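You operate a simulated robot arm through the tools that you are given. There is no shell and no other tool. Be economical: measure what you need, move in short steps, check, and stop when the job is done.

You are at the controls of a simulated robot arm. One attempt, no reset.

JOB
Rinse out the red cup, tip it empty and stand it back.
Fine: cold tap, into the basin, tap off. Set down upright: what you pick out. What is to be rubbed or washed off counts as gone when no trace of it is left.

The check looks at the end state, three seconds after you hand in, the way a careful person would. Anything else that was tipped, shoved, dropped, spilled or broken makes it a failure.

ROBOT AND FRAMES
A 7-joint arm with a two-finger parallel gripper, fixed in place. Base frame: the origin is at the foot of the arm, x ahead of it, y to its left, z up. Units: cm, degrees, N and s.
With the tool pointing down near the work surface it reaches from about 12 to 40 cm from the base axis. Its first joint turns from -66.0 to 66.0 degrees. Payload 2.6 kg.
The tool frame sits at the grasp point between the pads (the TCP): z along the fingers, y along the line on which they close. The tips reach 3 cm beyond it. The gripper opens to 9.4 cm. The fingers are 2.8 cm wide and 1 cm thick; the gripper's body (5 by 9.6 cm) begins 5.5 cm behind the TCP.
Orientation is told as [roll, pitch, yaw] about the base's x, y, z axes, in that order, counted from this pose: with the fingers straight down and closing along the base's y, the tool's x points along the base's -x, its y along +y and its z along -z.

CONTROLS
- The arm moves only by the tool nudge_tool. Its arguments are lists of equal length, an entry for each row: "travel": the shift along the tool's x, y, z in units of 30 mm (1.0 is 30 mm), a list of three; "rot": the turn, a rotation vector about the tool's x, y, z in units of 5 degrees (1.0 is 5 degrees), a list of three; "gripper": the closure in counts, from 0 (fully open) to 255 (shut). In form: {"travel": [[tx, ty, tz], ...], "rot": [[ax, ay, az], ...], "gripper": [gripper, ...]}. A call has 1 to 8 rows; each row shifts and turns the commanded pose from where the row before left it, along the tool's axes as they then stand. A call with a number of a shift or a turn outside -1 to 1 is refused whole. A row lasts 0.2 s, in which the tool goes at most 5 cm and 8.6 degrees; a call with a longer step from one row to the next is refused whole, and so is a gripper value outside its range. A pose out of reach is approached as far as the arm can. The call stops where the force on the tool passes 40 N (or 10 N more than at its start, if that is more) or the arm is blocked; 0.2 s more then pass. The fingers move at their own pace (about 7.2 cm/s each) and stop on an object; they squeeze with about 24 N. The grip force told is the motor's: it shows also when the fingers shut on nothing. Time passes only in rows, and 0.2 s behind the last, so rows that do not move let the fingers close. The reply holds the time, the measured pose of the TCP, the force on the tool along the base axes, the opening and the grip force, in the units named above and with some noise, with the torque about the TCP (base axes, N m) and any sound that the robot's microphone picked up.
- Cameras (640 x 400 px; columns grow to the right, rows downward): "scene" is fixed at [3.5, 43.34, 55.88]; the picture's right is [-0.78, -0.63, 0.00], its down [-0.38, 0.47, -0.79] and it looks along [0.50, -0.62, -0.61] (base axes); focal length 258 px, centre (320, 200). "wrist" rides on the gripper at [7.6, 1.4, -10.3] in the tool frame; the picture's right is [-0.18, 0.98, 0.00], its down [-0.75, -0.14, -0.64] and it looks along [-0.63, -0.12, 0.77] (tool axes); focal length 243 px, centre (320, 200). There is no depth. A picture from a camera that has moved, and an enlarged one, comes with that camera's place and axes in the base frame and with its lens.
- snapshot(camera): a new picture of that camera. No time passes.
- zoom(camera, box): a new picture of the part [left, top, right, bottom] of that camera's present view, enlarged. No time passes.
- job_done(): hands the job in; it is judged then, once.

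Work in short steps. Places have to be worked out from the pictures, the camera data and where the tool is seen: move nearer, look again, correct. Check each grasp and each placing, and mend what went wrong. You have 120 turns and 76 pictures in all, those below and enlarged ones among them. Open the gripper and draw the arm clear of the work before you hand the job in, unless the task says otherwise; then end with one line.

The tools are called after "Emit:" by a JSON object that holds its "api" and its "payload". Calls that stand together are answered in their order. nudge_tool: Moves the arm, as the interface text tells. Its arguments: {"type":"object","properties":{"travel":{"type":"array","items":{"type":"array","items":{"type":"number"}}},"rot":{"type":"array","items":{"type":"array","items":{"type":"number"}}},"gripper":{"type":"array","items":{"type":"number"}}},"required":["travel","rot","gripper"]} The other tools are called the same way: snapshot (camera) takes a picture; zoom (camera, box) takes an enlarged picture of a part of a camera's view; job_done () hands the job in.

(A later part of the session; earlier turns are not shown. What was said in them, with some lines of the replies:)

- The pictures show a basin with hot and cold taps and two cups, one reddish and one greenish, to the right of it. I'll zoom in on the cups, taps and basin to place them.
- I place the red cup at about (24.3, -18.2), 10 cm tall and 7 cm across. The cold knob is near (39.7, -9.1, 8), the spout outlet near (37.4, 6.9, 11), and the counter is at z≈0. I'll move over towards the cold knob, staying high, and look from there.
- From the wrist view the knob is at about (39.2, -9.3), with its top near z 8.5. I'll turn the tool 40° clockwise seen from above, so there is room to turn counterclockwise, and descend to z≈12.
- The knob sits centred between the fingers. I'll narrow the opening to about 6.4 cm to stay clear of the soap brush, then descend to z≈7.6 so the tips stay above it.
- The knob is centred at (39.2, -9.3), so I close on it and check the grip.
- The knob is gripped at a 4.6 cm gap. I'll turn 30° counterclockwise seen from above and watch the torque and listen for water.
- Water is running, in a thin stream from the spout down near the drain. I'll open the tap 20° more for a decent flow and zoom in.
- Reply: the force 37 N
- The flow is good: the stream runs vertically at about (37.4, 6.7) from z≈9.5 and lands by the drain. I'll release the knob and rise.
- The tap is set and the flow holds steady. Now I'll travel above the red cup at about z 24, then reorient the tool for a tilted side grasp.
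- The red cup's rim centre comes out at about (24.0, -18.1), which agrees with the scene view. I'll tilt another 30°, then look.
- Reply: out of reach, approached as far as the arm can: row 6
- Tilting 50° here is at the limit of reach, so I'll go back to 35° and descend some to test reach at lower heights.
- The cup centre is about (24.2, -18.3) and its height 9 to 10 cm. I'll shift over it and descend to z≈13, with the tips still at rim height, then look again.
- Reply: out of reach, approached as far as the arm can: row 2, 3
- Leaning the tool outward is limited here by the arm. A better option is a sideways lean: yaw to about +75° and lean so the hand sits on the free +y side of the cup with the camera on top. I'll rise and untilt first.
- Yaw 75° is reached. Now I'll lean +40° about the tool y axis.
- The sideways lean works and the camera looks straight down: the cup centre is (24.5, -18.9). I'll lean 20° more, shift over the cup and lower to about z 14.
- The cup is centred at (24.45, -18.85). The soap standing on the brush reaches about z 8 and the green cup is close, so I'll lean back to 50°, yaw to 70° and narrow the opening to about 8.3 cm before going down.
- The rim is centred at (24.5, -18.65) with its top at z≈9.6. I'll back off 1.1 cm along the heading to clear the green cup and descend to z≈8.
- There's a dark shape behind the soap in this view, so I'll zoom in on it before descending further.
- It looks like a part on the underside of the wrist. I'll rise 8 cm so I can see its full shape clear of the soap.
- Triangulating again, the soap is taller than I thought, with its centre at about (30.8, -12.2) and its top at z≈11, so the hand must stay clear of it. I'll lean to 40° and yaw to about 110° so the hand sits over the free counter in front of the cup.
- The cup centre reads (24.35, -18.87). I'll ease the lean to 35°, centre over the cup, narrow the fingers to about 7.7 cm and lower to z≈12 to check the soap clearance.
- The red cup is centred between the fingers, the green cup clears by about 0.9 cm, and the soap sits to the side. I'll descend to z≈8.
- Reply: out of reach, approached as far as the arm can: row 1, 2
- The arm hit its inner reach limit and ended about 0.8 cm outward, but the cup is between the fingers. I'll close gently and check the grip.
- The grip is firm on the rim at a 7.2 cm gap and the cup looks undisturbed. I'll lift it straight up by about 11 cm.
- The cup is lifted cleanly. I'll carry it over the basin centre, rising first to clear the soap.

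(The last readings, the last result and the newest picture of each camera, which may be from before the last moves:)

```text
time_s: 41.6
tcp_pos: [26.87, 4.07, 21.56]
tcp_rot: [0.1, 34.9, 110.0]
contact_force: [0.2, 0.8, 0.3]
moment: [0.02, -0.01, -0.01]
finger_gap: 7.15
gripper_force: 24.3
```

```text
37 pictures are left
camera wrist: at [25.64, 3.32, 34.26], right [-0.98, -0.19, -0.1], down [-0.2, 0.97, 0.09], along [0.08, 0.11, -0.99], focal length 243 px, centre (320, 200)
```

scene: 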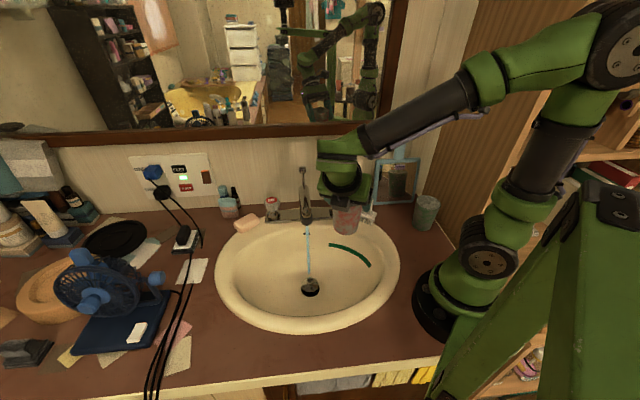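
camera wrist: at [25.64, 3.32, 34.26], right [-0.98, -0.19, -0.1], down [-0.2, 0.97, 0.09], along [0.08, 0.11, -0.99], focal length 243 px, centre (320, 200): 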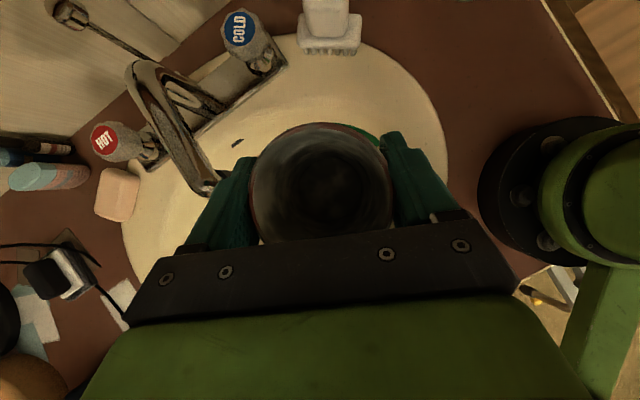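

The cup is over the basin and the stream is clear of it. I'll lower it to about (31, 9.5, 3), inside the basin and below spout height.

Emit:
{"api": "nudge_tool", "payload": {"travel": [[-0.642, -0.38, 0.487], [-0.642, -0.38, 0.487], [-0.642, -0.38, 0.487], [-0.642, -0.38, 0.487], [-0.642, -0.38, 0.487], [-0.574, 0, 0.819], [-0.574, 0, 0.819], [-0.19, 0, 0.27]], "rot": [[0, 0, 0], [0, 0, 0], [0, 0, 0], [0, 0, 0], [0, 0, 0], [0, 0, 0], [0, 0, 0], [0, 0, 0]], "gripper": [255, 255, 255, 255, 255, 255, 255, 255]}}

Emit:
{"api": "zoom", "payload": {"camera": "scene", "box": [200, 130, 440, 340]}}

Emit:
{"api": "snapshot", "payload": {"camera": "wrist"}}

```text
time_s: 43.4
tcp_pos: [31.01, 9.54, 3.14]
tcp_rot: [0.0, 34.9, 109.9]
contact_force: [-0.2, 0.0, 0.0]
moment: [0.03, -0.01, -0.01]
finger_gap: 7.17
gripper_force: 23.8
```

```text
1.90 times, centred on (320, 235) of scene
camera zoom: at [3.5, 43.34, 55.88], right [-0.78, -0.63, 0.0], down [-0.38, 0.47, -0.79], along [0.5, -0.62, -0.61], focal length 491 px, centre (320, 133)
```

zoom: 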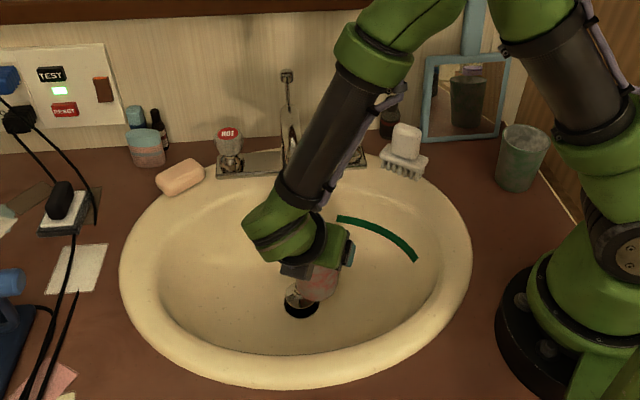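

```text
35 pictures are left
camera wrist: at [29.71, 8.72, 15.99], right [-0.98, -0.19, -0.11], down [-0.2, 0.97, 0.09], along [0.08, 0.11, -0.99], focal length 243 px, centre (320, 200)
```

wrist: 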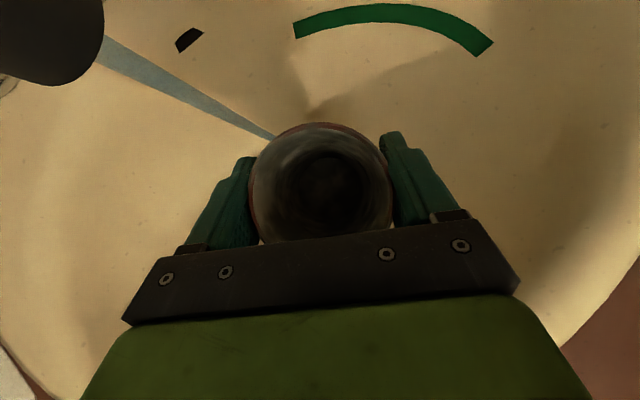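

From the wrist view the stream is at about (37.4, 6.4) with the outlet near z 9.5. The wrist camera and palm leave a notch that fits the spout if the TCP is at z≈6.5. I'll approach partway to (34.5, 8.8, 6.5).

Emit:
{"api": "nudge_tool", "payload": {"travel": [[0.58, -0.51, -0.29], [0.58, -0.51, -0.29], [0, 0, 0]], "rot": [[0, 0, 0], [0, 0, 0], [0, 0, 0]], "gripper": [255, 255, 255]}}

Emit:
{"api": "snapshot", "payload": {"camera": "wrist"}}

Emit:
{"api": "zoom", "payload": {"camera": "scene", "box": [240, 130, 400, 300]}}

```text
time_s: 44.2
tcp_pos: [34.52, 8.81, 6.73]
tcp_rot: [0.1, 35.0, 110.0]
contact_force: [0.6, 1.0, -0.4]
moment: [-0.03, -0.02, 0.0]
finger_gap: 7.19
gripper_force: 24.5
```

```text
34 pictures are left
camera wrist: at [33.24, 8.04, 19.5], right [-0.98, -0.19, -0.1], down [-0.2, 0.97, 0.09], along [0.08, 0.11, -0.99], focal length 243 px, centre (320, 200)
```

wrist: 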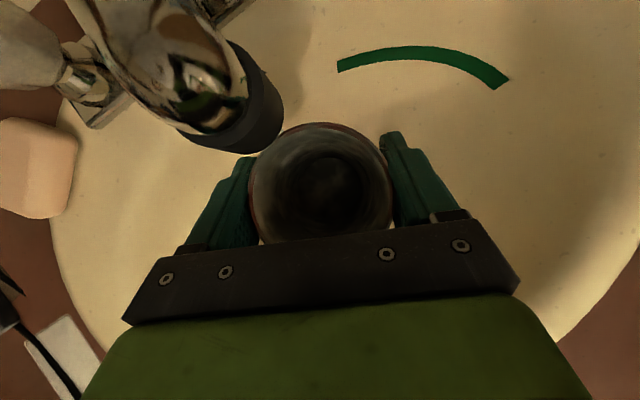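

```text
2.35 times, centred on (320, 215) of scene
camera zoom: at [3.5, 43.34, 55.88], right [-0.78, -0.63, 0.0], down [-0.38, 0.47, -0.79], along [0.5, -0.62, -0.61], focal length 606 px, centre (320, 165)
```

zoom: 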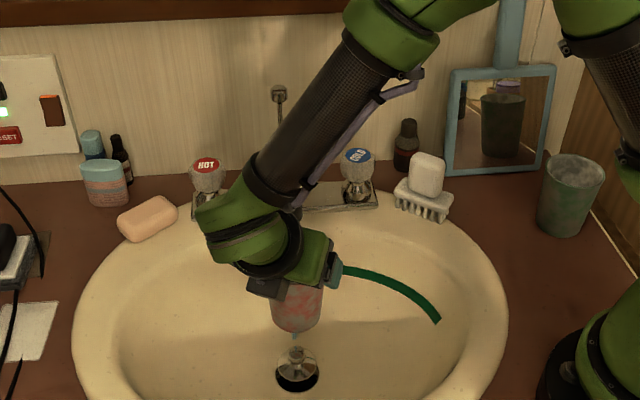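

The aerator is at about (37.6, 6.4), beyond the cup's rim. I'll shift the last 2 cm so the stream falls inside the cup.

Emit:
{"api": "nudge_tool", "payload": {"travel": [[0.18, -0.32, 0.125], [0.18, -0.32, 0.125], [0, 0, 0]], "rot": [[0, 0, 0], [0, 0, 0], [0, 0, 0]], "gripper": [255, 255, 255]}}

Emit:
{"api": "snapshot", "payload": {"camera": "wrist"}}

Emit:
{"api": "zoom", "payload": {"camera": "scene", "box": [270, 180, 360, 290]}}

```text
time_s: 45.0
tcp_pos: [36.78, 7.93, 6.57]
tcp_rot: [0.1, 35.0, 110.0]
contact_force: [-0.8, -1.1, -1.3]
moment: [-0.03, -0.02, 0.0]
finger_gap: 7.16
gripper_force: 24.4
```

```text
32 pictures are left
camera wrist: at [35.53, 7.37, 19.39], right [-0.98, -0.19, -0.1], down [-0.2, 0.97, 0.09], along [0.08, 0.11, -0.99], focal length 243 px, centre (320, 200)
```

wrist: 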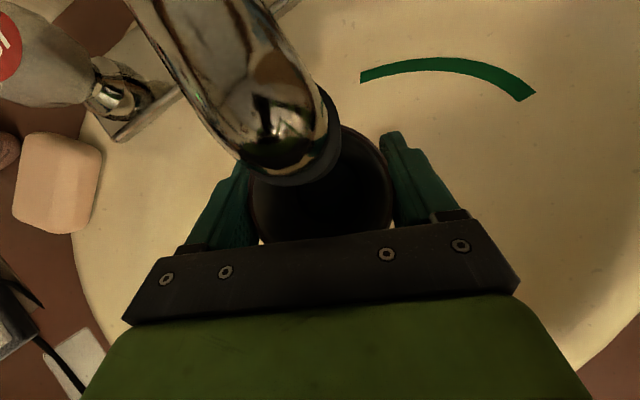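

```text
3.64 times, centred on (315, 235) of scene
camera zoom: at [3.5, 43.34, 55.88], right [-0.78, -0.63, 0.0], down [-0.38, 0.47, -0.79], along [0.5, -0.62, -0.61], focal length 937 px, centre (338, 73)
```

zoom: 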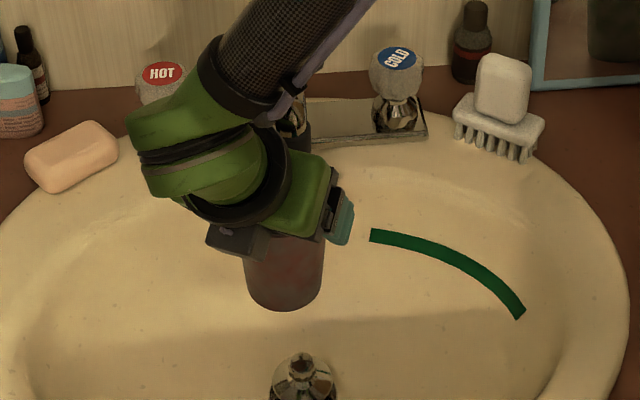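

No stream shows below the cup any more, so the water is going in. I'll hold here for a while to let it rinse.

Emit:
{"api": "nudge_tool", "payload": {"travel": [[0, 0, 0], [0, 0, 0], [0, 0, 0], [0, 0, 0], [0, 0, 0], [0, 0, 0], [0, 0, 0], [0, 0, 0]], "rot": [[0, 0, 0], [0, 0, 0], [0, 0, 0], [0, 0, 0], [0, 0, 0], [0, 0, 0], [0, 0, 0], [0, 0, 0]], "gripper": [255, 255, 255, 255, 255, 255, 255, 255]}}

Emit:
{"api": "nudge_tool", "payload": {"travel": [[0, 0, 0], [0, 0, 0], [0, 0, 0], [0, 0, 0], [0, 0, 0], [0, 0, 0], [0, 0, 0], [0, 0, 0]], "rot": [[0, 0, 0], [0, 0, 0], [0, 0, 0], [0, 0, 0], [0, 0, 0], [0, 0, 0], [0, 0, 0], [0, 0, 0]], "gripper": [255, 255, 255, 255, 255, 255, 255, 255]}}

Emit:
{"api": "zoom", "payload": {"camera": "wrist", "box": [220, 100, 420, 250]}}

```text
time_s: 46.8
tcp_pos: [36.85, 8.01, 6.59]
tcp_rot: [-0.1, 35.1, 110.0]
contact_force: [0.9, -0.2, -1.4]
moment: [0.03, -0.03, 0.0]
finger_gap: 7.15
gripper_force: 24.0
```

```text
time_s: 48.6
tcp_pos: [36.75, 8.03, 6.61]
tcp_rot: [0.0, 35.0, 110.0]
contact_force: [-0.3, -0.1, -2.8]
moment: [-0.02, -0.04, -0.01]
finger_gap: 7.19
gripper_force: 23.9
```

```text
2.67 times, centred on (320, 175) of wrist
camera zoom: at [35.51, 7.37, 19.4], right [-0.98, -0.19, -0.1], down [-0.2, 0.97, 0.09], along [0.08, 0.11, -0.99], focal length 647 px, centre (320, 267)
```

zoom: 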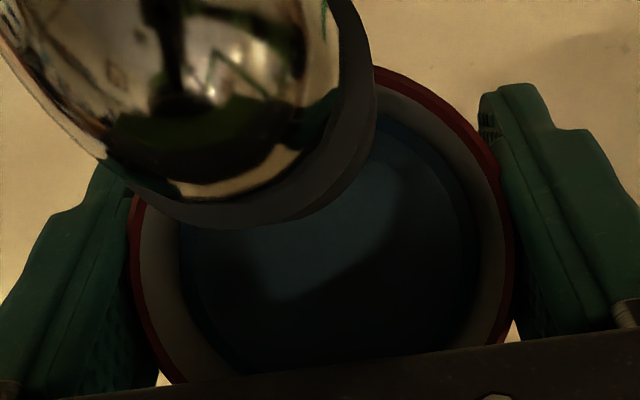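

The cup is about two thirds full, with roughly 2.5 N of water. I'll let it fill to the brim so the whole inner wall gets rinsed; any overflow falls in the basin.

Emit:
{"api": "nudge_tool", "payload": {"travel": [[0, 0, 0], [0, 0, 0], [0, 0, 0], [0, 0, 0], [0, 0, 0], [0, 0, 0], [0, 0, 0], [0, 0, 0]], "rot": [[0, 0, 0], [0, 0, 0], [0, 0, 0], [0, 0, 0], [0, 0, 0], [0, 0, 0], [0, 0, 0], [0, 0, 0]], "gripper": [255, 255, 255, 255, 255, 255, 255, 255]}}

Emit:
{"api": "zoom", "payload": {"camera": "wrist", "box": [220, 100, 420, 250]}}

```text
time_s: 50.4
tcp_pos: [36.8, 8.05, 6.66]
tcp_rot: [0.1, 35.0, 110.0]
contact_force: [-0.1, 0.8, -2.4]
moment: [-0.03, 0.0, -0.01]
finger_gap: 7.16
gripper_force: 24.3
```

```text
2.67 times, centred on (320, 175) of wrist
camera zoom: at [35.51, 7.37, 19.4], right [-0.98, -0.19, -0.11], down [-0.2, 0.97, 0.09], along [0.08, 0.11, -0.99], focal length 647 px, centre (320, 267)
```

zoom: 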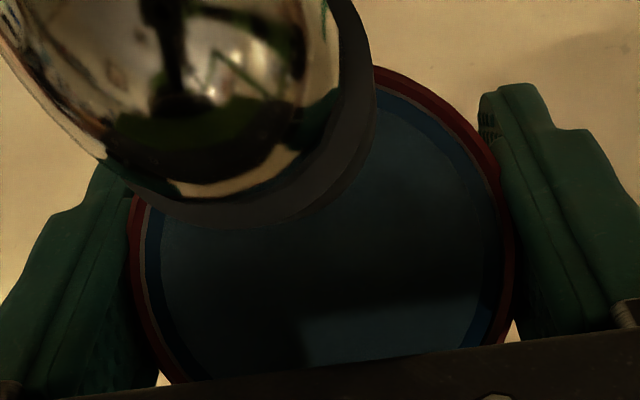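

The cup is brim-full. I'll withdraw it from under the spout over the basin's middle, raise it a little, and yaw so the hand has room to tip it forward.

Emit:
{"api": "nudge_tool", "payload": {"travel": [[-0.18, 0.32, -0.125], [-0.18, 0.32, -0.125], [-0.1, 0.333, -0.53], [-0.1, 0.333, -0.53], [-0.1, 0.333, -0.53], [0, 0, 0], [0, 0, 0], [0, 0, 0]], "rot": [[0, 0, 0], [0, 0, 0], [0, 0, 0], [0, 0, 0], [0, 0, 0], [-0.574, 0, 0.819], [-0.574, 0, 0.819], [-0.574, 0, 0.819]], "gripper": [255, 255, 255, 255, 255, 255, 255, 255]}}

Emit:
{"api": "nudge_tool", "payload": {"travel": [[0, 0, 0], [0, 0, 0], [0, 0, 0], [0, 0, 0], [0, 0, 0], [0, 0, 0], [0, 0, 0], [0, 0, 0]], "rot": [[-0.574, 0, 0.819], [-0.574, 0, 0.819], [-0.574, 0, 0.819], [-0.574, 0, 0.819], [-0.574, 0, 0.819], [0, -1, 0], [0, -1, 0], [0, -1, 0]], "gripper": [255, 255, 255, 255, 255, 255, 255, 255]}}

Emit:
{"api": "snapshot", "payload": {"camera": "scene"}}

```text
time_s: 52.2
tcp_pos: [30.42, 11.03, 9.89]
tcp_rot: [0.2, 34.9, 95.0]
contact_force: [0.3, 0.5, -3.0]
moment: [-0.03, 0.01, -0.02]
finger_gap: 7.19
gripper_force: 24.0
```

```text
time_s: 54.0
tcp_pos: [30.43, 10.93, 10.02]
tcp_rot: [0.1, 20.1, 70.1]
contact_force: [-0.7, 0.6, -1.8]
moment: [-0.02, 0.0, 0.02]
finger_gap: 7.15
gripper_force: 23.9
```

```text
28 pictures are left
```

scene: 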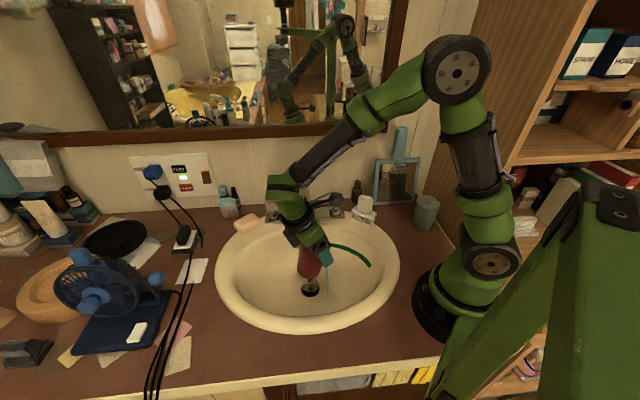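

The cup now looks solid red, so it's clean outside, and water is beginning to pour into the basin. I'll keep tipping it forward.

Emit:
{"api": "nudge_tool", "payload": {"travel": [[0, 0, 0], [0, 0, 0], [0, 0, 0], [0, 0, 0], [0, 0, 0], [0, 0, 0], [0, 0, 0], [0, 0, 0]], "rot": [[0, -1, 0], [0, -1, 0], [0, -1, 0], [0, -1, 0], [0, -1, 0], [0, -1, 0], [0, -1, 0], [0, -1, 0]], "gripper": [255, 255, 255, 255, 255, 255, 255, 255]}}

Emit:
{"api": "snapshot", "payload": {"camera": "scene"}}

```text
time_s: 55.8
tcp_pos: [30.45, 11.06, 9.95]
tcp_rot: [0.0, -20.0, 70.0]
contact_force: [-0.4, 0.2, -1.3]
moment: [-0.04, 0.01, -0.06]
finger_gap: 7.19
gripper_force: 24.5
```

```text
27 pictures are left
```

scene: 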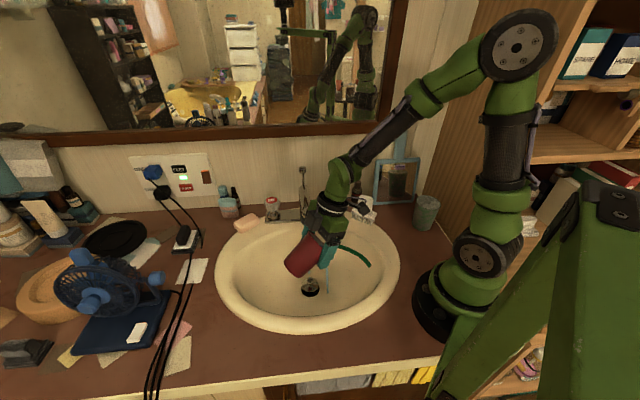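

Pouring goes well and there's space. I'll continue tipping by 40°, raising slightly to keep the camera clear.

Emit:
{"api": "nudge_tool", "payload": {"travel": [[-0.15, 0, -0.3], [-0.15, 0, -0.3], [-0.2, 0, -0.25], [-0.2, 0, -0.25], [0, 0, 0], [0, 0, 0], [0, 0, 0], [0, 0, 0]], "rot": [[0, -1, 0], [0, -1, 0], [0, -1, 0], [0, -1, 0], [0, -1, 0], [0, -1, 0], [0, -1, 0], [0, -1, 0]], "gripper": [255, 255, 255, 255, 255, 255, 255, 255]}}

Emit:
{"api": "snapshot", "payload": {"camera": "scene"}}

```text
time_s: 57.6
tcp_pos: [30.68, 11.19, 13.88]
tcp_rot: [0.0, -60.1, 70.0]
contact_force: [-0.4, -0.7, 0.4]
moment: [-0.01, 0.01, 0.0]
finger_gap: 7.17
gripper_force: 23.7
```

```text
26 pictures are left
```

scene: 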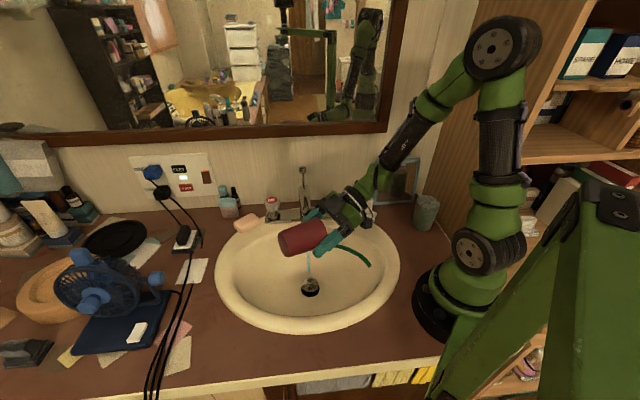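

The cup is horizontal and nearly empty. I'll tip another 30° and hold so it drains completely.

Emit:
{"api": "nudge_tool", "payload": {"travel": [[0, 0, 0], [0, 0, 0], [0, 0, 0], [0, 0, 0], [0, 0, 0], [0, 0, 0], [0, 0, 0], [0, 0, 0]], "rot": [[0, -1, 0], [0, -1, 0], [0, -1, 0], [0, -1, 0], [0, -1, 0], [0, -1, 0], [0, 0, 0], [0, 0, 0]], "gripper": [255, 255, 255, 255, 255, 255, 255, 255]}}

Emit:
{"api": "snapshot", "payload": {"camera": "wrist"}}

Emit:
{"api": "zoom", "payload": {"camera": "scene", "box": [220, 170, 420, 320]}}

```text
time_s: 58.5
tcp_pos: [32.87, 11.55, 15.17]
tcp_rot: [4.4, -77.4, 67.2]
contact_force: [-1.4, 1.2, 0.7]
moment: [-0.04, 0.0, -0.06]
finger_gap: 7.16
gripper_force: 24.1
out of reach, approached as far as the arm can: row 3, 4
stopped in row 4: the force on the tool passed its limit at 72 N (the readings are from after the stop); the commanded pose is now the measured one
```

```text
25 pictures are left
camera wrist: at [27.65, 1.08, 9.95], right [-0.92, 0.35, 0.2], down [0.0, -0.49, 0.87], along [0.4, 0.8, 0.45], focal length 243 px, centre (320, 200)
```

wrist: 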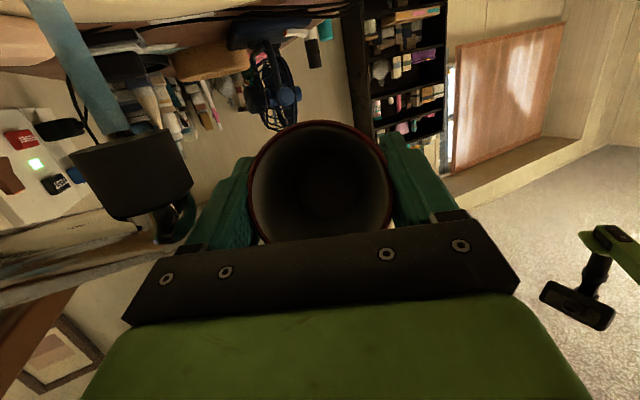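

```text
2.67 times, centred on (320, 245) of scene
camera zoom: at [3.5, 43.34, 55.88], right [-0.78, -0.63, 0.0], down [-0.38, 0.47, -0.79], along [0.5, -0.62, -0.61], focal length 687 px, centre (320, 80)
```

zoom: 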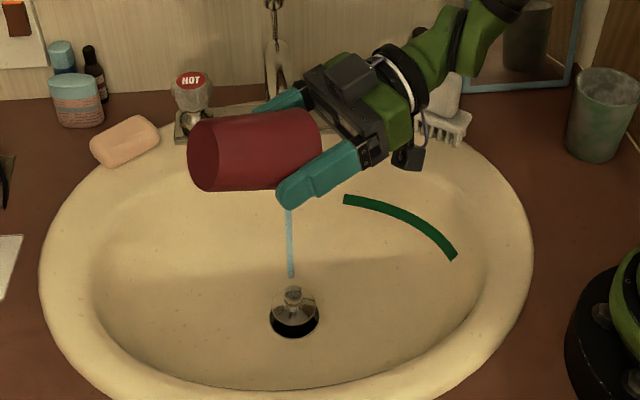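

The cup is tipped about 112° and looks empty and smooth inside. The arm stopped near its limit, with a finger close to the spout. I'll move away from the spout along tool +y, then check the inside.

Emit:
{"api": "nudge_tool", "payload": {"travel": [[0, 0.6, 0], [0, 0.6, 0], [0, 0, 0], [0, 0, 0]], "rot": [[0, 0, 0], [0, 0, 0], [0, 0, 0], [0, 0, 0]], "gripper": [255, 255, 255, 255]}}

Emit:
{"api": "zoom", "payload": {"camera": "wrist", "box": [230, 105, 410, 250]}}

```text
time_s: 59.5
tcp_pos: [32.03, 12.47, 16.39]
tcp_rot: [5.5, -77.1, 66.3]
contact_force: [-0.3, 0.2, -0.3]
moment: [-0.05, -0.03, 0.03]
finger_gap: 7.14
gripper_force: 24.2
out of reach, approached as far as the arm can: row 1, 2
```

```text
2.76 times, centred on (320, 178) of wrist
camera zoom: at [26.84, 2.03, 11.18], right [-0.92, 0.35, 0.2], down [0.01, -0.49, 0.87], along [0.4, 0.8, 0.44], focal length 669 px, centre (320, 262)
```

zoom: 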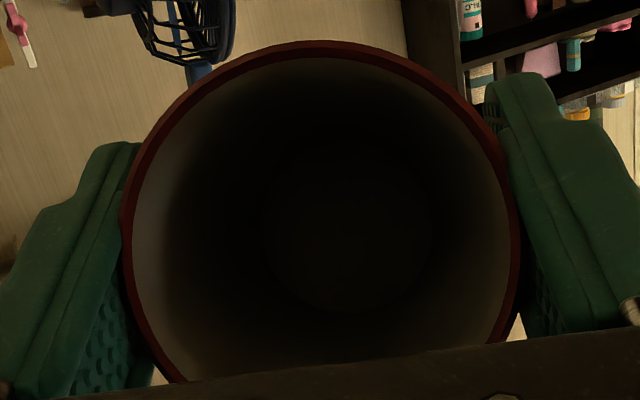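

The cup is empty and spotless inside. Now I'll rotate it back upright.

Emit:
{"api": "nudge_tool", "payload": {"travel": [[0, 0, 0], [0, 0, 0], [0, 0, 0], [0, 0, 0], [0, 0, 0], [0, 0, 0], [0, 0, 0], [0, 0, 0]], "rot": [[0, 1, 0], [0, 1, 0], [0, 1, 0], [0, 1, 0], [0, 1, 0], [0, 1, 0], [0, 1, 0], [0, 1, 0]], "gripper": [255, 255, 255, 255, 255, 255, 255, 255]}}

Emit:
{"api": "nudge_tool", "payload": {"travel": [[0, 0.2, 0], [0, 0.2, 0], [0, 0.2, 0], [0, 0, 0], [0, 0, 0], [0, 0, 0], [0, 0, 0], [0, 0, 0]], "rot": [[0, 1, 0], [0, 1, 0], [0, 1, 0], [0, 1, 0], [0, 1, 0], [0, 1, 0], [0, 1, 0], [0, 1, 0]], "gripper": [255, 255, 255, 255, 255, 255, 255, 255]}}

```text
time_s: 61.4
tcp_pos: [31.98, 12.55, 16.21]
tcp_rot: [1.2, -37.3, 70.8]
contact_force: [-0.5, -0.5, 0.1]
moment: [0.01, -0.02, -0.02]
finger_gap: 7.13
gripper_force: 23.7
```

```text
time_s: 63.1
tcp_pos: [30.25, 13.21, 16.4]
tcp_rot: [0.9, 2.7, 71.5]
contact_force: [0.6, 0.4, -1.2]
moment: [0.03, 0.01, 0.01]
finger_gap: 7.16
gripper_force: 24.2
```

The cup is nearly upright relative to the grasp. I'll finish the tilt to 35°, remove the small roll, and start the yaw back to 110°.

Emit:
{"api": "nudge_tool", "payload": {"travel": [[0, 0, 0], [0, 0, 0], [0, 0, 0], [0, 0, 0], [0, 0, 0], [0, 0, 0], [0, 0, 0], [0, 0, 0]], "rot": [[0.18, 0, 0], [0, 1, 0], [0, 1, 0], [0, 1, 0], [0, 1, 0], [0, 1, 0], [0, 1, 0], [0, 0.46, 0]], "gripper": [255, 255, 255, 255, 255, 255, 255, 255]}}

Emit:
{"api": "nudge_tool", "payload": {"travel": [[0, 0, 0], [0, 0, 0], [0, 0, 0], [0, 0, 0], [0, 0, 0], [0, 0, 0], [0, 0, 0], [0, 0, 0]], "rot": [[0.55, 0, -0.788], [0.55, 0, -0.788], [0.55, 0, -0.788], [0.55, 0, -0.788], [0.55, 0, -0.788], [0.55, 0, -0.788], [0.55, 0, -0.788], [0.55, 0, -0.788]], "gripper": [255, 255, 255, 255, 255, 255, 255, 255]}}

Emit:
{"api": "snapshot", "payload": {"camera": "scene"}}

```text
time_s: 65.0
tcp_pos: [30.37, 13.14, 16.42]
tcp_rot: [0.0, 34.9, 71.5]
contact_force: [-0.1, -0.3, -0.2]
moment: [0.0, 0.02, 0.01]
finger_gap: 7.13
gripper_force: 24.1
```

```text
time_s: 66.8
tcp_pos: [30.17, 13.11, 16.28]
tcp_rot: [0.1, 34.9, 110.0]
contact_force: [0.1, -0.7, -0.2]
moment: [0.0, -0.01, 0.01]
finger_gap: 7.14
gripper_force: 23.8
```

```text
22 pictures are left
```

scene: 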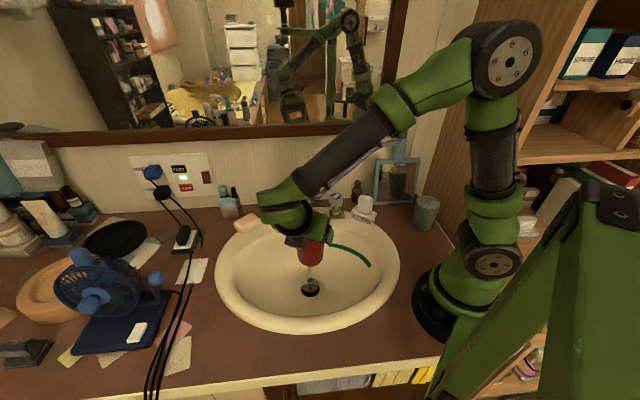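

Everything is upright. I'll carry the cup back the way it came, first over the inner basin, then above its old spot.

Emit:
{"api": "nudge_tool", "payload": {"travel": [[0.757, 0.514, -0.01], [0.757, 0.514, -0.01], [0.757, 0.514, -0.01], [0.757, 0.514, -0.01], [0, 0, 0]], "rot": [[0, 0, 0], [0, 0, 0], [0, 0, 0], [0, 0, 0], [0, 0, 0]], "gripper": [255, 255, 255, 255, 255]}}

Emit:
{"api": "nudge_tool", "payload": {"travel": [[0.73, 0.402, 0.512], [0.73, 0.402, 0.512], [0.73, 0.402, 0.512], [0.73, 0.402, 0.512], [0.73, 0.402, 0.512], [0.73, 0.402, 0.512], [0.73, 0.402, 0.512], [0.73, 0.402, 0.512]], "rot": [[0, 0, 0], [0, 0, 0], [0, 0, 0], [0, 0, 0], [0, 0, 0], [0, 0, 0], [0, 0, 0], [0, 0, 0]], "gripper": [255, 255, 255, 255, 255, 255, 255, 255]}}

Emit:
{"api": "zoom", "payload": {"camera": "scene", "box": [330, 110, 480, 240]}}

```text
time_s: 68.0
tcp_pos: [26.6, 4.04, 21.74]
tcp_rot: [0.1, 34.9, 109.9]
contact_force: [0.7, 0.1, 0.5]
moment: [0.01, 0.03, 0.05]
finger_gap: 7.16
gripper_force: 24.0
```

```text
time_s: 69.8
tcp_pos: [25.13, -19.2, 21.66]
tcp_rot: [0.2, 34.9, 110.0]
contact_force: [-0.4, 0.7, 0.0]
moment: [-0.01, -0.01, -0.05]
finger_gap: 7.14
gripper_force: 24.3
```

```text
3.08 times, centred on (405, 175) of scene
camera zoom: at [3.5, 43.35, 55.88], right [-0.78, -0.63, 0.0], down [-0.38, 0.47, -0.79], along [0.5, -0.62, -0.61], focal length 793 px, centre (58, 277)
```

zoom: 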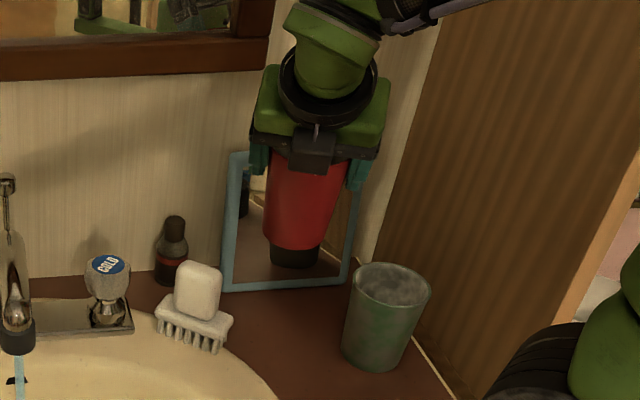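

The cup is clean red. I'll lower it over its old spot to about z 9.7.

Emit:
{"api": "nudge_tool", "payload": {"travel": [[-0.574, 0, 0.819], [-0.574, 0, 0.819], [-0.574, 0, 0.819], [-0.574, 0, 0.819], [0, 0, 0]], "rot": [[0, 0, 0], [0, 0, 0], [0, 0, 0], [0, 0, 0], [0, 0, 0]], "gripper": [255, 255, 255, 255, 255]}}

```text
time_s: 71.0
tcp_pos: [24.97, -19.18, 9.53]
tcp_rot: [0.1, 34.9, 109.9]
contact_force: [0.1, -0.8, -0.5]
moment: [-0.01, 0.0, -0.02]
finger_gap: 7.15
gripper_force: 23.4
```

It is on track at (25.0, -19.2). I'll go down the last 1.4 cm in small steps, watching the contact force.

Emit:
{"api": "nudge_tool", "payload": {"travel": [[-0.11, 0, 0.155], [-0.085, 0, 0.12], [-0.06, 0, 0.085], [-0.03, 0, 0.04], [0, 0, 0]], "rot": [[0, 0, 0], [0, 0, 0], [0, 0, 0], [0, 0, 0], [0, 0, 0]], "gripper": [255, 255, 255, 255, 255]}}

Emit:
{"api": "zoom", "payload": {"camera": "scene", "box": [340, 140, 450, 230]}}

```text
time_s: 72.2
tcp_pos: [25.17, -19.24, 7.99]
tcp_rot: [0.1, 34.8, 110.0]
contact_force: [0.0, 0.0, 0.2]
moment: [0.0, 0.02, 0.0]
finger_gap: 7.13
gripper_force: 23.5
```

```text
4.44 times, centred on (395, 185) of scene
camera zoom: at [3.5, 43.34, 55.88], right [-0.78, -0.63, 0.0], down [-0.38, 0.47, -0.79], along [0.5, -0.62, -0.61], focal length 1145 px, centre (-13, 267)
```

zoom: 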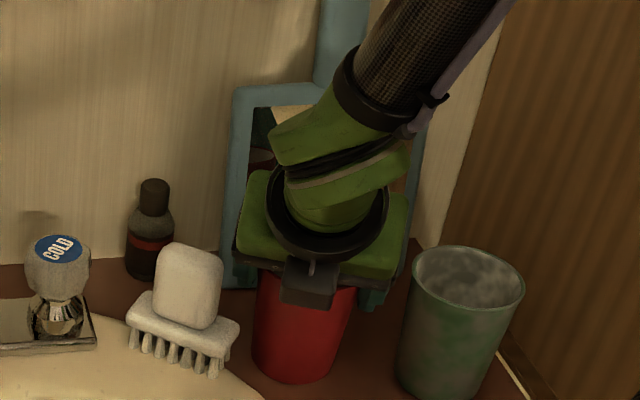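

There's no contact force yet, so I'll ease down a few more millimetres until it touches.

Emit:
{"api": "nudge_tool", "payload": {"travel": [[-0.02, 0, 0.027], [-0.02, 0, 0.027], [0, 0, 0]], "rot": [[0, 0, 0], [0, 0, 0], [0, 0, 0]], "gripper": [255, 255, 255]}}

```text
time_s: 73.0
tcp_pos: [25.11, -19.28, 7.92]
tcp_rot: [0.0, 34.9, 109.8]
contact_force: [1.2, 0.0, 8.5]
moment: [0.11, 0.05, -0.02]
finger_gap: 7.16
gripper_force: 24.6
```

The cup is on the counter, with 8.5 N of contact. I'll open slightly and rise straight up.

Emit:
{"api": "nudge_tool", "payload": {"travel": [[0, 0, 0], [0, 0, 0], [0, 0, 0], [0.29, 0, -0.41], [0.574, 0, -0.819], [0.574, 0, -0.819], [0.574, 0, -0.819], [0.574, 0, -0.819]], "rot": [[0, 0, 0], [0, 0, 0], [0, 0, 0], [0, 0, 0], [0, 0, 0], [0, 0, 0], [0, 0, 0], [0, 0, 0]], "gripper": [50, 40, 40, 40, 40, 40, 40, 40]}}

Emit:
{"api": "snapshot", "payload": {"camera": "wrist"}}

Emit:
{"api": "zoom", "payload": {"camera": "scene", "box": [330, 110, 480, 240]}}

```text
time_s: 74.8
tcp_pos: [25.23, -19.31, 21.34]
tcp_rot: [0.0, 34.9, 110.0]
contact_force: [-0.8, -0.6, 0.1]
moment: [0.02, 0.03, -0.03]
finger_gap: 7.91
gripper_force: 0.0
```

```text
19 pictures are left
camera wrist: at [23.98, -20.04, 34.18], right [-0.98, -0.19, -0.1], down [-0.2, 0.97, 0.1], along [0.08, 0.12, -0.99], focal length 243 px, centre (320, 200)
```

wrist: 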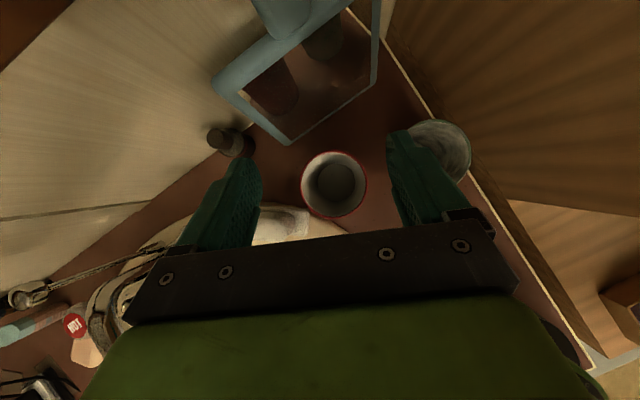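

```text
3.08 times, centred on (405, 175) of scene
camera zoom: at [3.5, 43.34, 55.88], right [-0.78, -0.63, 0.0], down [-0.38, 0.47, -0.79], along [0.5, -0.62, -0.61], focal length 793 px, centre (58, 277)
```

zoom: 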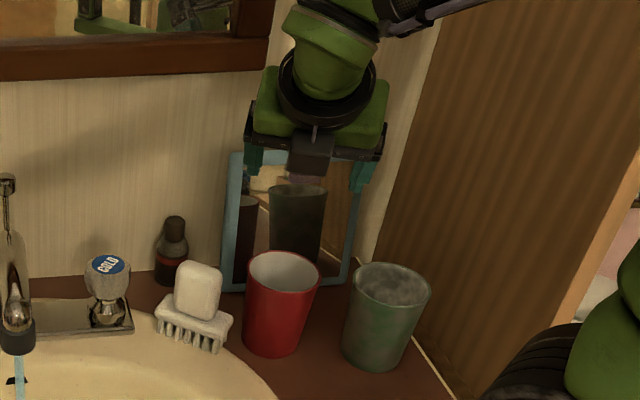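

The red cup stands clean and upright in its place. Now for the tap: untilt and yaw back to 15°, then return to the cold knob.

Emit:
{"api": "nudge_tool", "payload": {"travel": [[0.3, 0, -0.6], [0, 0, 0], [0, 0, 0], [0, 0, 0], [0, 0, 0], [0, 0, 0], [0, 0, 0], [0, 0, 0]], "rot": [[0, 0, 0], [0, -1, 0], [0, -1, 0], [0, -1, 0], [0, -1, 0], [0, -1, 0], [0, -1, 0], [0, -1, 0]], "gripper": [80, 80, 80, 80, 80, 80, 80, 80]}}

Emit:
{"api": "nudge_tool", "payload": {"travel": [[0, 0, 0], [0, 0, 0], [0, 0, 0], [0, 0, 0], [0, 0, 0], [0, 0, 0], [0, 0, 0], [0, 0, 0]], "rot": [[0, 0, 1], [0, 0, 1], [0, 0, 1], [0, 0, 1], [0, 0, 1], [0, 0, 1], [0, 0, 1], [0, 0, 1]], "gripper": [80, 80, 80, 80, 80, 80, 80, 80]}}

Emit:
{"api": "nudge_tool", "payload": {"travel": [[0, 0, 0], [0, 0, 0], [0, 0, 0], [0, 0, 0], [0, 0, 0], [0, 0, 0], [0, 0, 0], [0, 0, 0]], "rot": [[0, 0, 1], [0, 0, 1], [0, 0, 1], [0, 0, 1], [0, 0, 1], [0, 0, 1], [0, 0, 1], [0, 0, 1]], "gripper": [80, 80, 80, 80, 80, 80, 80, 80]}}

Emit:
{"api": "nudge_tool", "payload": {"travel": [[0, 0, 0], [0, 0, 0], [0, 0, 0], [0, 0, 0]], "rot": [[0, 0, 1], [0, 0, 1], [0, 0, 1], [0, 0, 0]], "gripper": [80, 80, 80, 80]}}

```text
time_s: 76.5
tcp_pos: [25.07, -19.01, 23.39]
tcp_rot: [0.0, -0.2, 110.0]
contact_force: [0.0, 0.8, -0.6]
moment: [-0.02, 0.01, -0.04]
finger_gap: 6.44
gripper_force: 0.1
```

```text
time_s: 78.3
tcp_pos: [25.03, -19.0, 23.36]
tcp_rot: [0.1, 0.1, 69.7]
contact_force: [0.5, 0.1, -0.3]
moment: [-0.01, 0.01, 0.04]
finger_gap: 6.45
gripper_force: 0.0
```

```text
time_s: 80.2
tcp_pos: [25.1, -19.11, 23.45]
tcp_rot: [0.1, 0.0, 29.9]
contact_force: [0.0, 0.6, 0.4]
moment: [-0.02, 0.03, 0.02]
finger_gap: 6.46
gripper_force: 0.0
```

```text
time_s: 81.2
tcp_pos: [25.13, -19.16, 23.34]
tcp_rot: [0.1, 0.1, 14.7]
contact_force: [-0.5, 0.1, 0.6]
moment: [0.01, 0.03, -0.01]
finger_gap: 6.44
gripper_force: 0.1
```

Now I'll travel to above the cold knob.

Emit:
{"api": "nudge_tool", "payload": {"travel": [[-0.77, 0.276, 0], [-0.77, 0.276, 0], [-0.77, 0.276, 0], [-0.77, 0.276, 0], [-0.77, 0.276, 0], [-0.77, 0.276, 0], [-0.77, 0.276, 0.3], [0, 0, 0.5]], "rot": [[0, 0, 0], [0, 0, 0], [0, 0, 0], [0, 0, 0], [0, 0, 0], [0, 0, 0], [0, 0, 0], [0, 0, 0]], "gripper": [80, 80, 80, 80, 80, 80, 80, 80]}}

Emit:
{"api": "nudge_tool", "payload": {"travel": [[0, 0, 1], [0, 0, 1], [0, 0, 0.5], [0, 0, 0]], "rot": [[0, 0, 0], [0, 0, 0], [0, 0, 0], [0, 0, 0]], "gripper": [80, 80, 80, 80]}}

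Emit:
{"api": "snapshot", "payload": {"camera": "wrist"}}

```text
time_s: 83.0
tcp_pos: [39.25, -9.29, 21.01]
tcp_rot: [0.1, 0.0, 14.8]
contact_force: [0.0, -0.6, 0.0]
moment: [-0.02, 0.01, -0.01]
finger_gap: 6.48
gripper_force: 0.1
```

```text
time_s: 84.0
tcp_pos: [39.16, -8.99, 13.35]
tcp_rot: [0.2, 0.1, 14.9]
contact_force: [0.5, 0.0, 0.6]
moment: [0.02, -0.01, 0.01]
finger_gap: 6.44
gripper_force: 0.1
```

```text
17 pictures are left
camera wrist: at [31.41, -9.53, 23.63], right [-0.07, 1.0, 0.0], down [0.77, 0.06, 0.64], along [0.64, 0.05, -0.77], focal length 243 px, centre (320, 200)
```

wrist: 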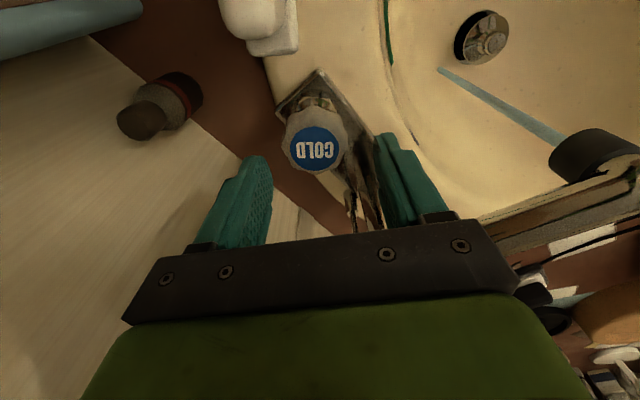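

The knob is at about (39.3, -9.3). I'll make a small correction and descend to z≈7.7, then close.

Emit:
{"api": "nudge_tool", "payload": {"travel": [[-0.03, -0.08, 0.6], [0, 0, 0.7], [0, 0, 0.58], [0, 0, 0], [0, 0, 0], [0, 0, 0], [0, 0, 0]], "rot": [[0, 0, 0], [0, 0, 0], [0, 0, 0], [0, 0, 0], [0, 0, 0], [0, 0, 0], [0, 0, 0]], "gripper": [80, 80, 80, 80, 140, 255, 255]}}

```text
time_s: 85.5
tcp_pos: [39.31, -9.39, 7.92]
tcp_rot: [-0.1, 0.0, 14.9]
contact_force: [11.3, -12.1, -12.3]
moment: [0.2, -0.24, -0.04]
finger_gap: 4.59
gripper_force: 45.1
```

Gripped at 4.6 cm. I'll turn 40° clockwise (closing).

Emit:
{"api": "nudge_tool", "payload": {"travel": [[0, 0, 0], [0, 0, 0], [0, 0, 0], [0, 0, 0], [0, 0, 0], [0, 0, 0], [0, 0, 0], [0, 0, 0]], "rot": [[0, 0, 1], [0, 0, 1], [0, 0, 1], [0, 0, 1], [0, 0, 1], [0, 0, 1], [0, 0, 1], [0, 0, 1]], "gripper": [255, 255, 255, 255, 255, 255, 255, 255]}}

Emit:
{"api": "zoom", "payload": {"camera": "scene", "box": [240, 170, 380, 300]}}

```text
time_s: 87.3
tcp_pos: [39.4, -9.27, 7.95]
tcp_rot: [0.1, 0.1, -25.3]
contact_force: [-5.3, -2.9, 25.9]
moment: [0.08, 0.65, -0.01]
finger_gap: 4.55
gripper_force: 44.8
```

```text
3.08 times, centred on (310, 235) of scene
camera zoom: at [3.49, 43.35, 55.88], right [-0.78, -0.63, 0.0], down [-0.38, 0.47, -0.79], along [0.5, -0.62, -0.61], focal length 793 px, centre (351, 92)
```

zoom: 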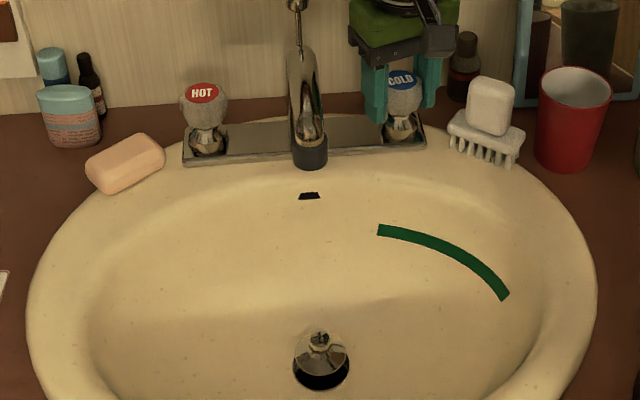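

The water has stopped. I'll turn about 9° more to bring the knob fully back to its starting position.

Emit:
{"api": "nudge_tool", "payload": {"travel": [[0, 0, 0], [0, 0, 0], [0, 0, 0]], "rot": [[0, 0, 0.9], [0, 0, 0.9], [0, 0, 0]], "gripper": [255, 255, 255]}}

```text
time_s: 88.2
tcp_pos: [39.31, -9.33, 7.96]
tcp_rot: [-0.1, 0.2, -34.2]
contact_force: [-13.6, 0.7, 27.4]
moment: [-0.34, -0.47, 0.0]
finger_gap: 4.57
gripper_force: 45.2
```

The tap is closed. I'll release and rise clear.

Emit:
{"api": "nudge_tool", "payload": {"travel": [[0, 0, 0], [0, 0, 0], [0, 0, 0], [0, 0, -0.8], [0, 0, -1], [0, 0, -1], [0, 0, -1], [0, 0, -1]], "rot": [[0, 0, 0], [0, 0, 0], [0, 0, 0], [0, 0, 0], [0, 0, 0], [0, 0, 0], [0, 0, 0], [0, 0, 0]], "gripper": [80, 80, 80, 80, 80, 80, 80, 80]}}

Emit:
{"api": "nudge_tool", "payload": {"travel": [[0.6, 0, -0.8], [0.6, 0, -0.8], [0.6, 0, -0.5], [0, 0, 0], [0, 0, 0]], "rot": [[0, 0, 0], [0, 0, 0], [0, 0, 0], [0, 0, 0], [0, 0, 0]], "gripper": [0, 0, 0, 0, 0]}}

Emit:
{"api": "snapshot", "payload": {"camera": "scene"}}

Emit:
{"api": "zoom", "payload": {"camera": "scene", "box": [220, 160, 460, 310]}}

Emit:
{"api": "zoom", "payload": {"camera": "scene", "box": [340, 160, 460, 240]}}

```text
time_s: 90.0
tcp_pos: [39.38, -9.55, 22.4]
tcp_rot: [0.0, 0.0, -34.1]
contact_force: [0.6, -0.6, 0.1]
moment: [-0.02, 0.0, 0.01]
finger_gap: 6.45
gripper_force: 0.1
```

```text
time_s: 91.2
tcp_pos: [34.97, -6.4, 28.58]
tcp_rot: [0.0, 0.1, -34.1]
contact_force: [0.6, 0.4, -0.2]
moment: [0.0, 0.02, -0.01]
finger_gap: 9.43
gripper_force: 0.2
```

```text
15 pictures are left
```

scene: 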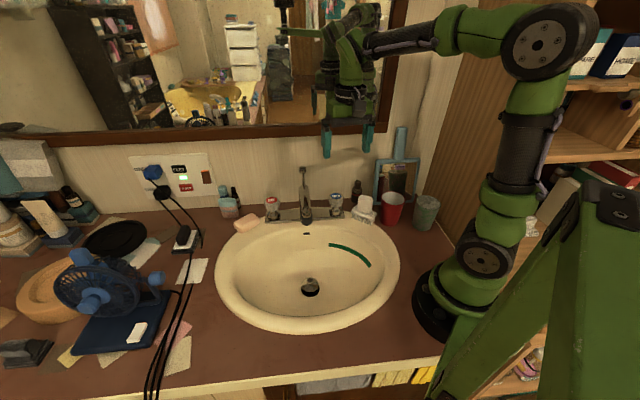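

```text
2.67 times, centred on (340, 235) of scene
camera zoom: at [3.5, 43.34, 55.88], right [-0.78, -0.63, 0.0], down [-0.38, 0.47, -0.79], along [0.5, -0.62, -0.61], focal length 687 px, centre (267, 107)
```

zoom: 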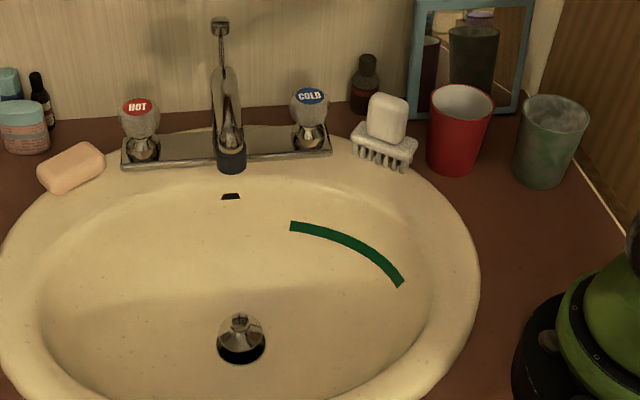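

```text
5.00 times, centred on (400, 200) of scene
camera zoom: at [3.5, 43.34, 55.88], right [-0.78, -0.63, 0.0], down [-0.38, 0.47, -0.79], along [0.5, -0.62, -0.61], focal length 1289 px, centre (-80, 200)
```

zoom: 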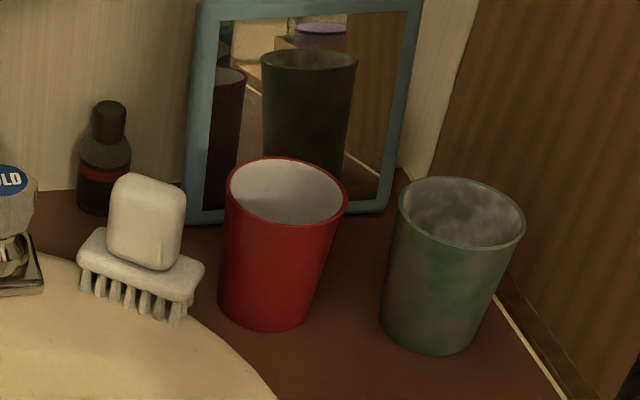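

The red cup stands clean, upright and empty within about half a centimetre of where it was. The tap is off, nothing else has moved, and the arm is clear with the gripper open, so I'm handing in.

Emit:
{"api": "job_done", "payload": {}}

```text
The job is handed in.
```

I rinsed the red cup under the cold tap, tipped it empty into the basin and stood it back upright within about half a centimetre of its spot; the tap is off.
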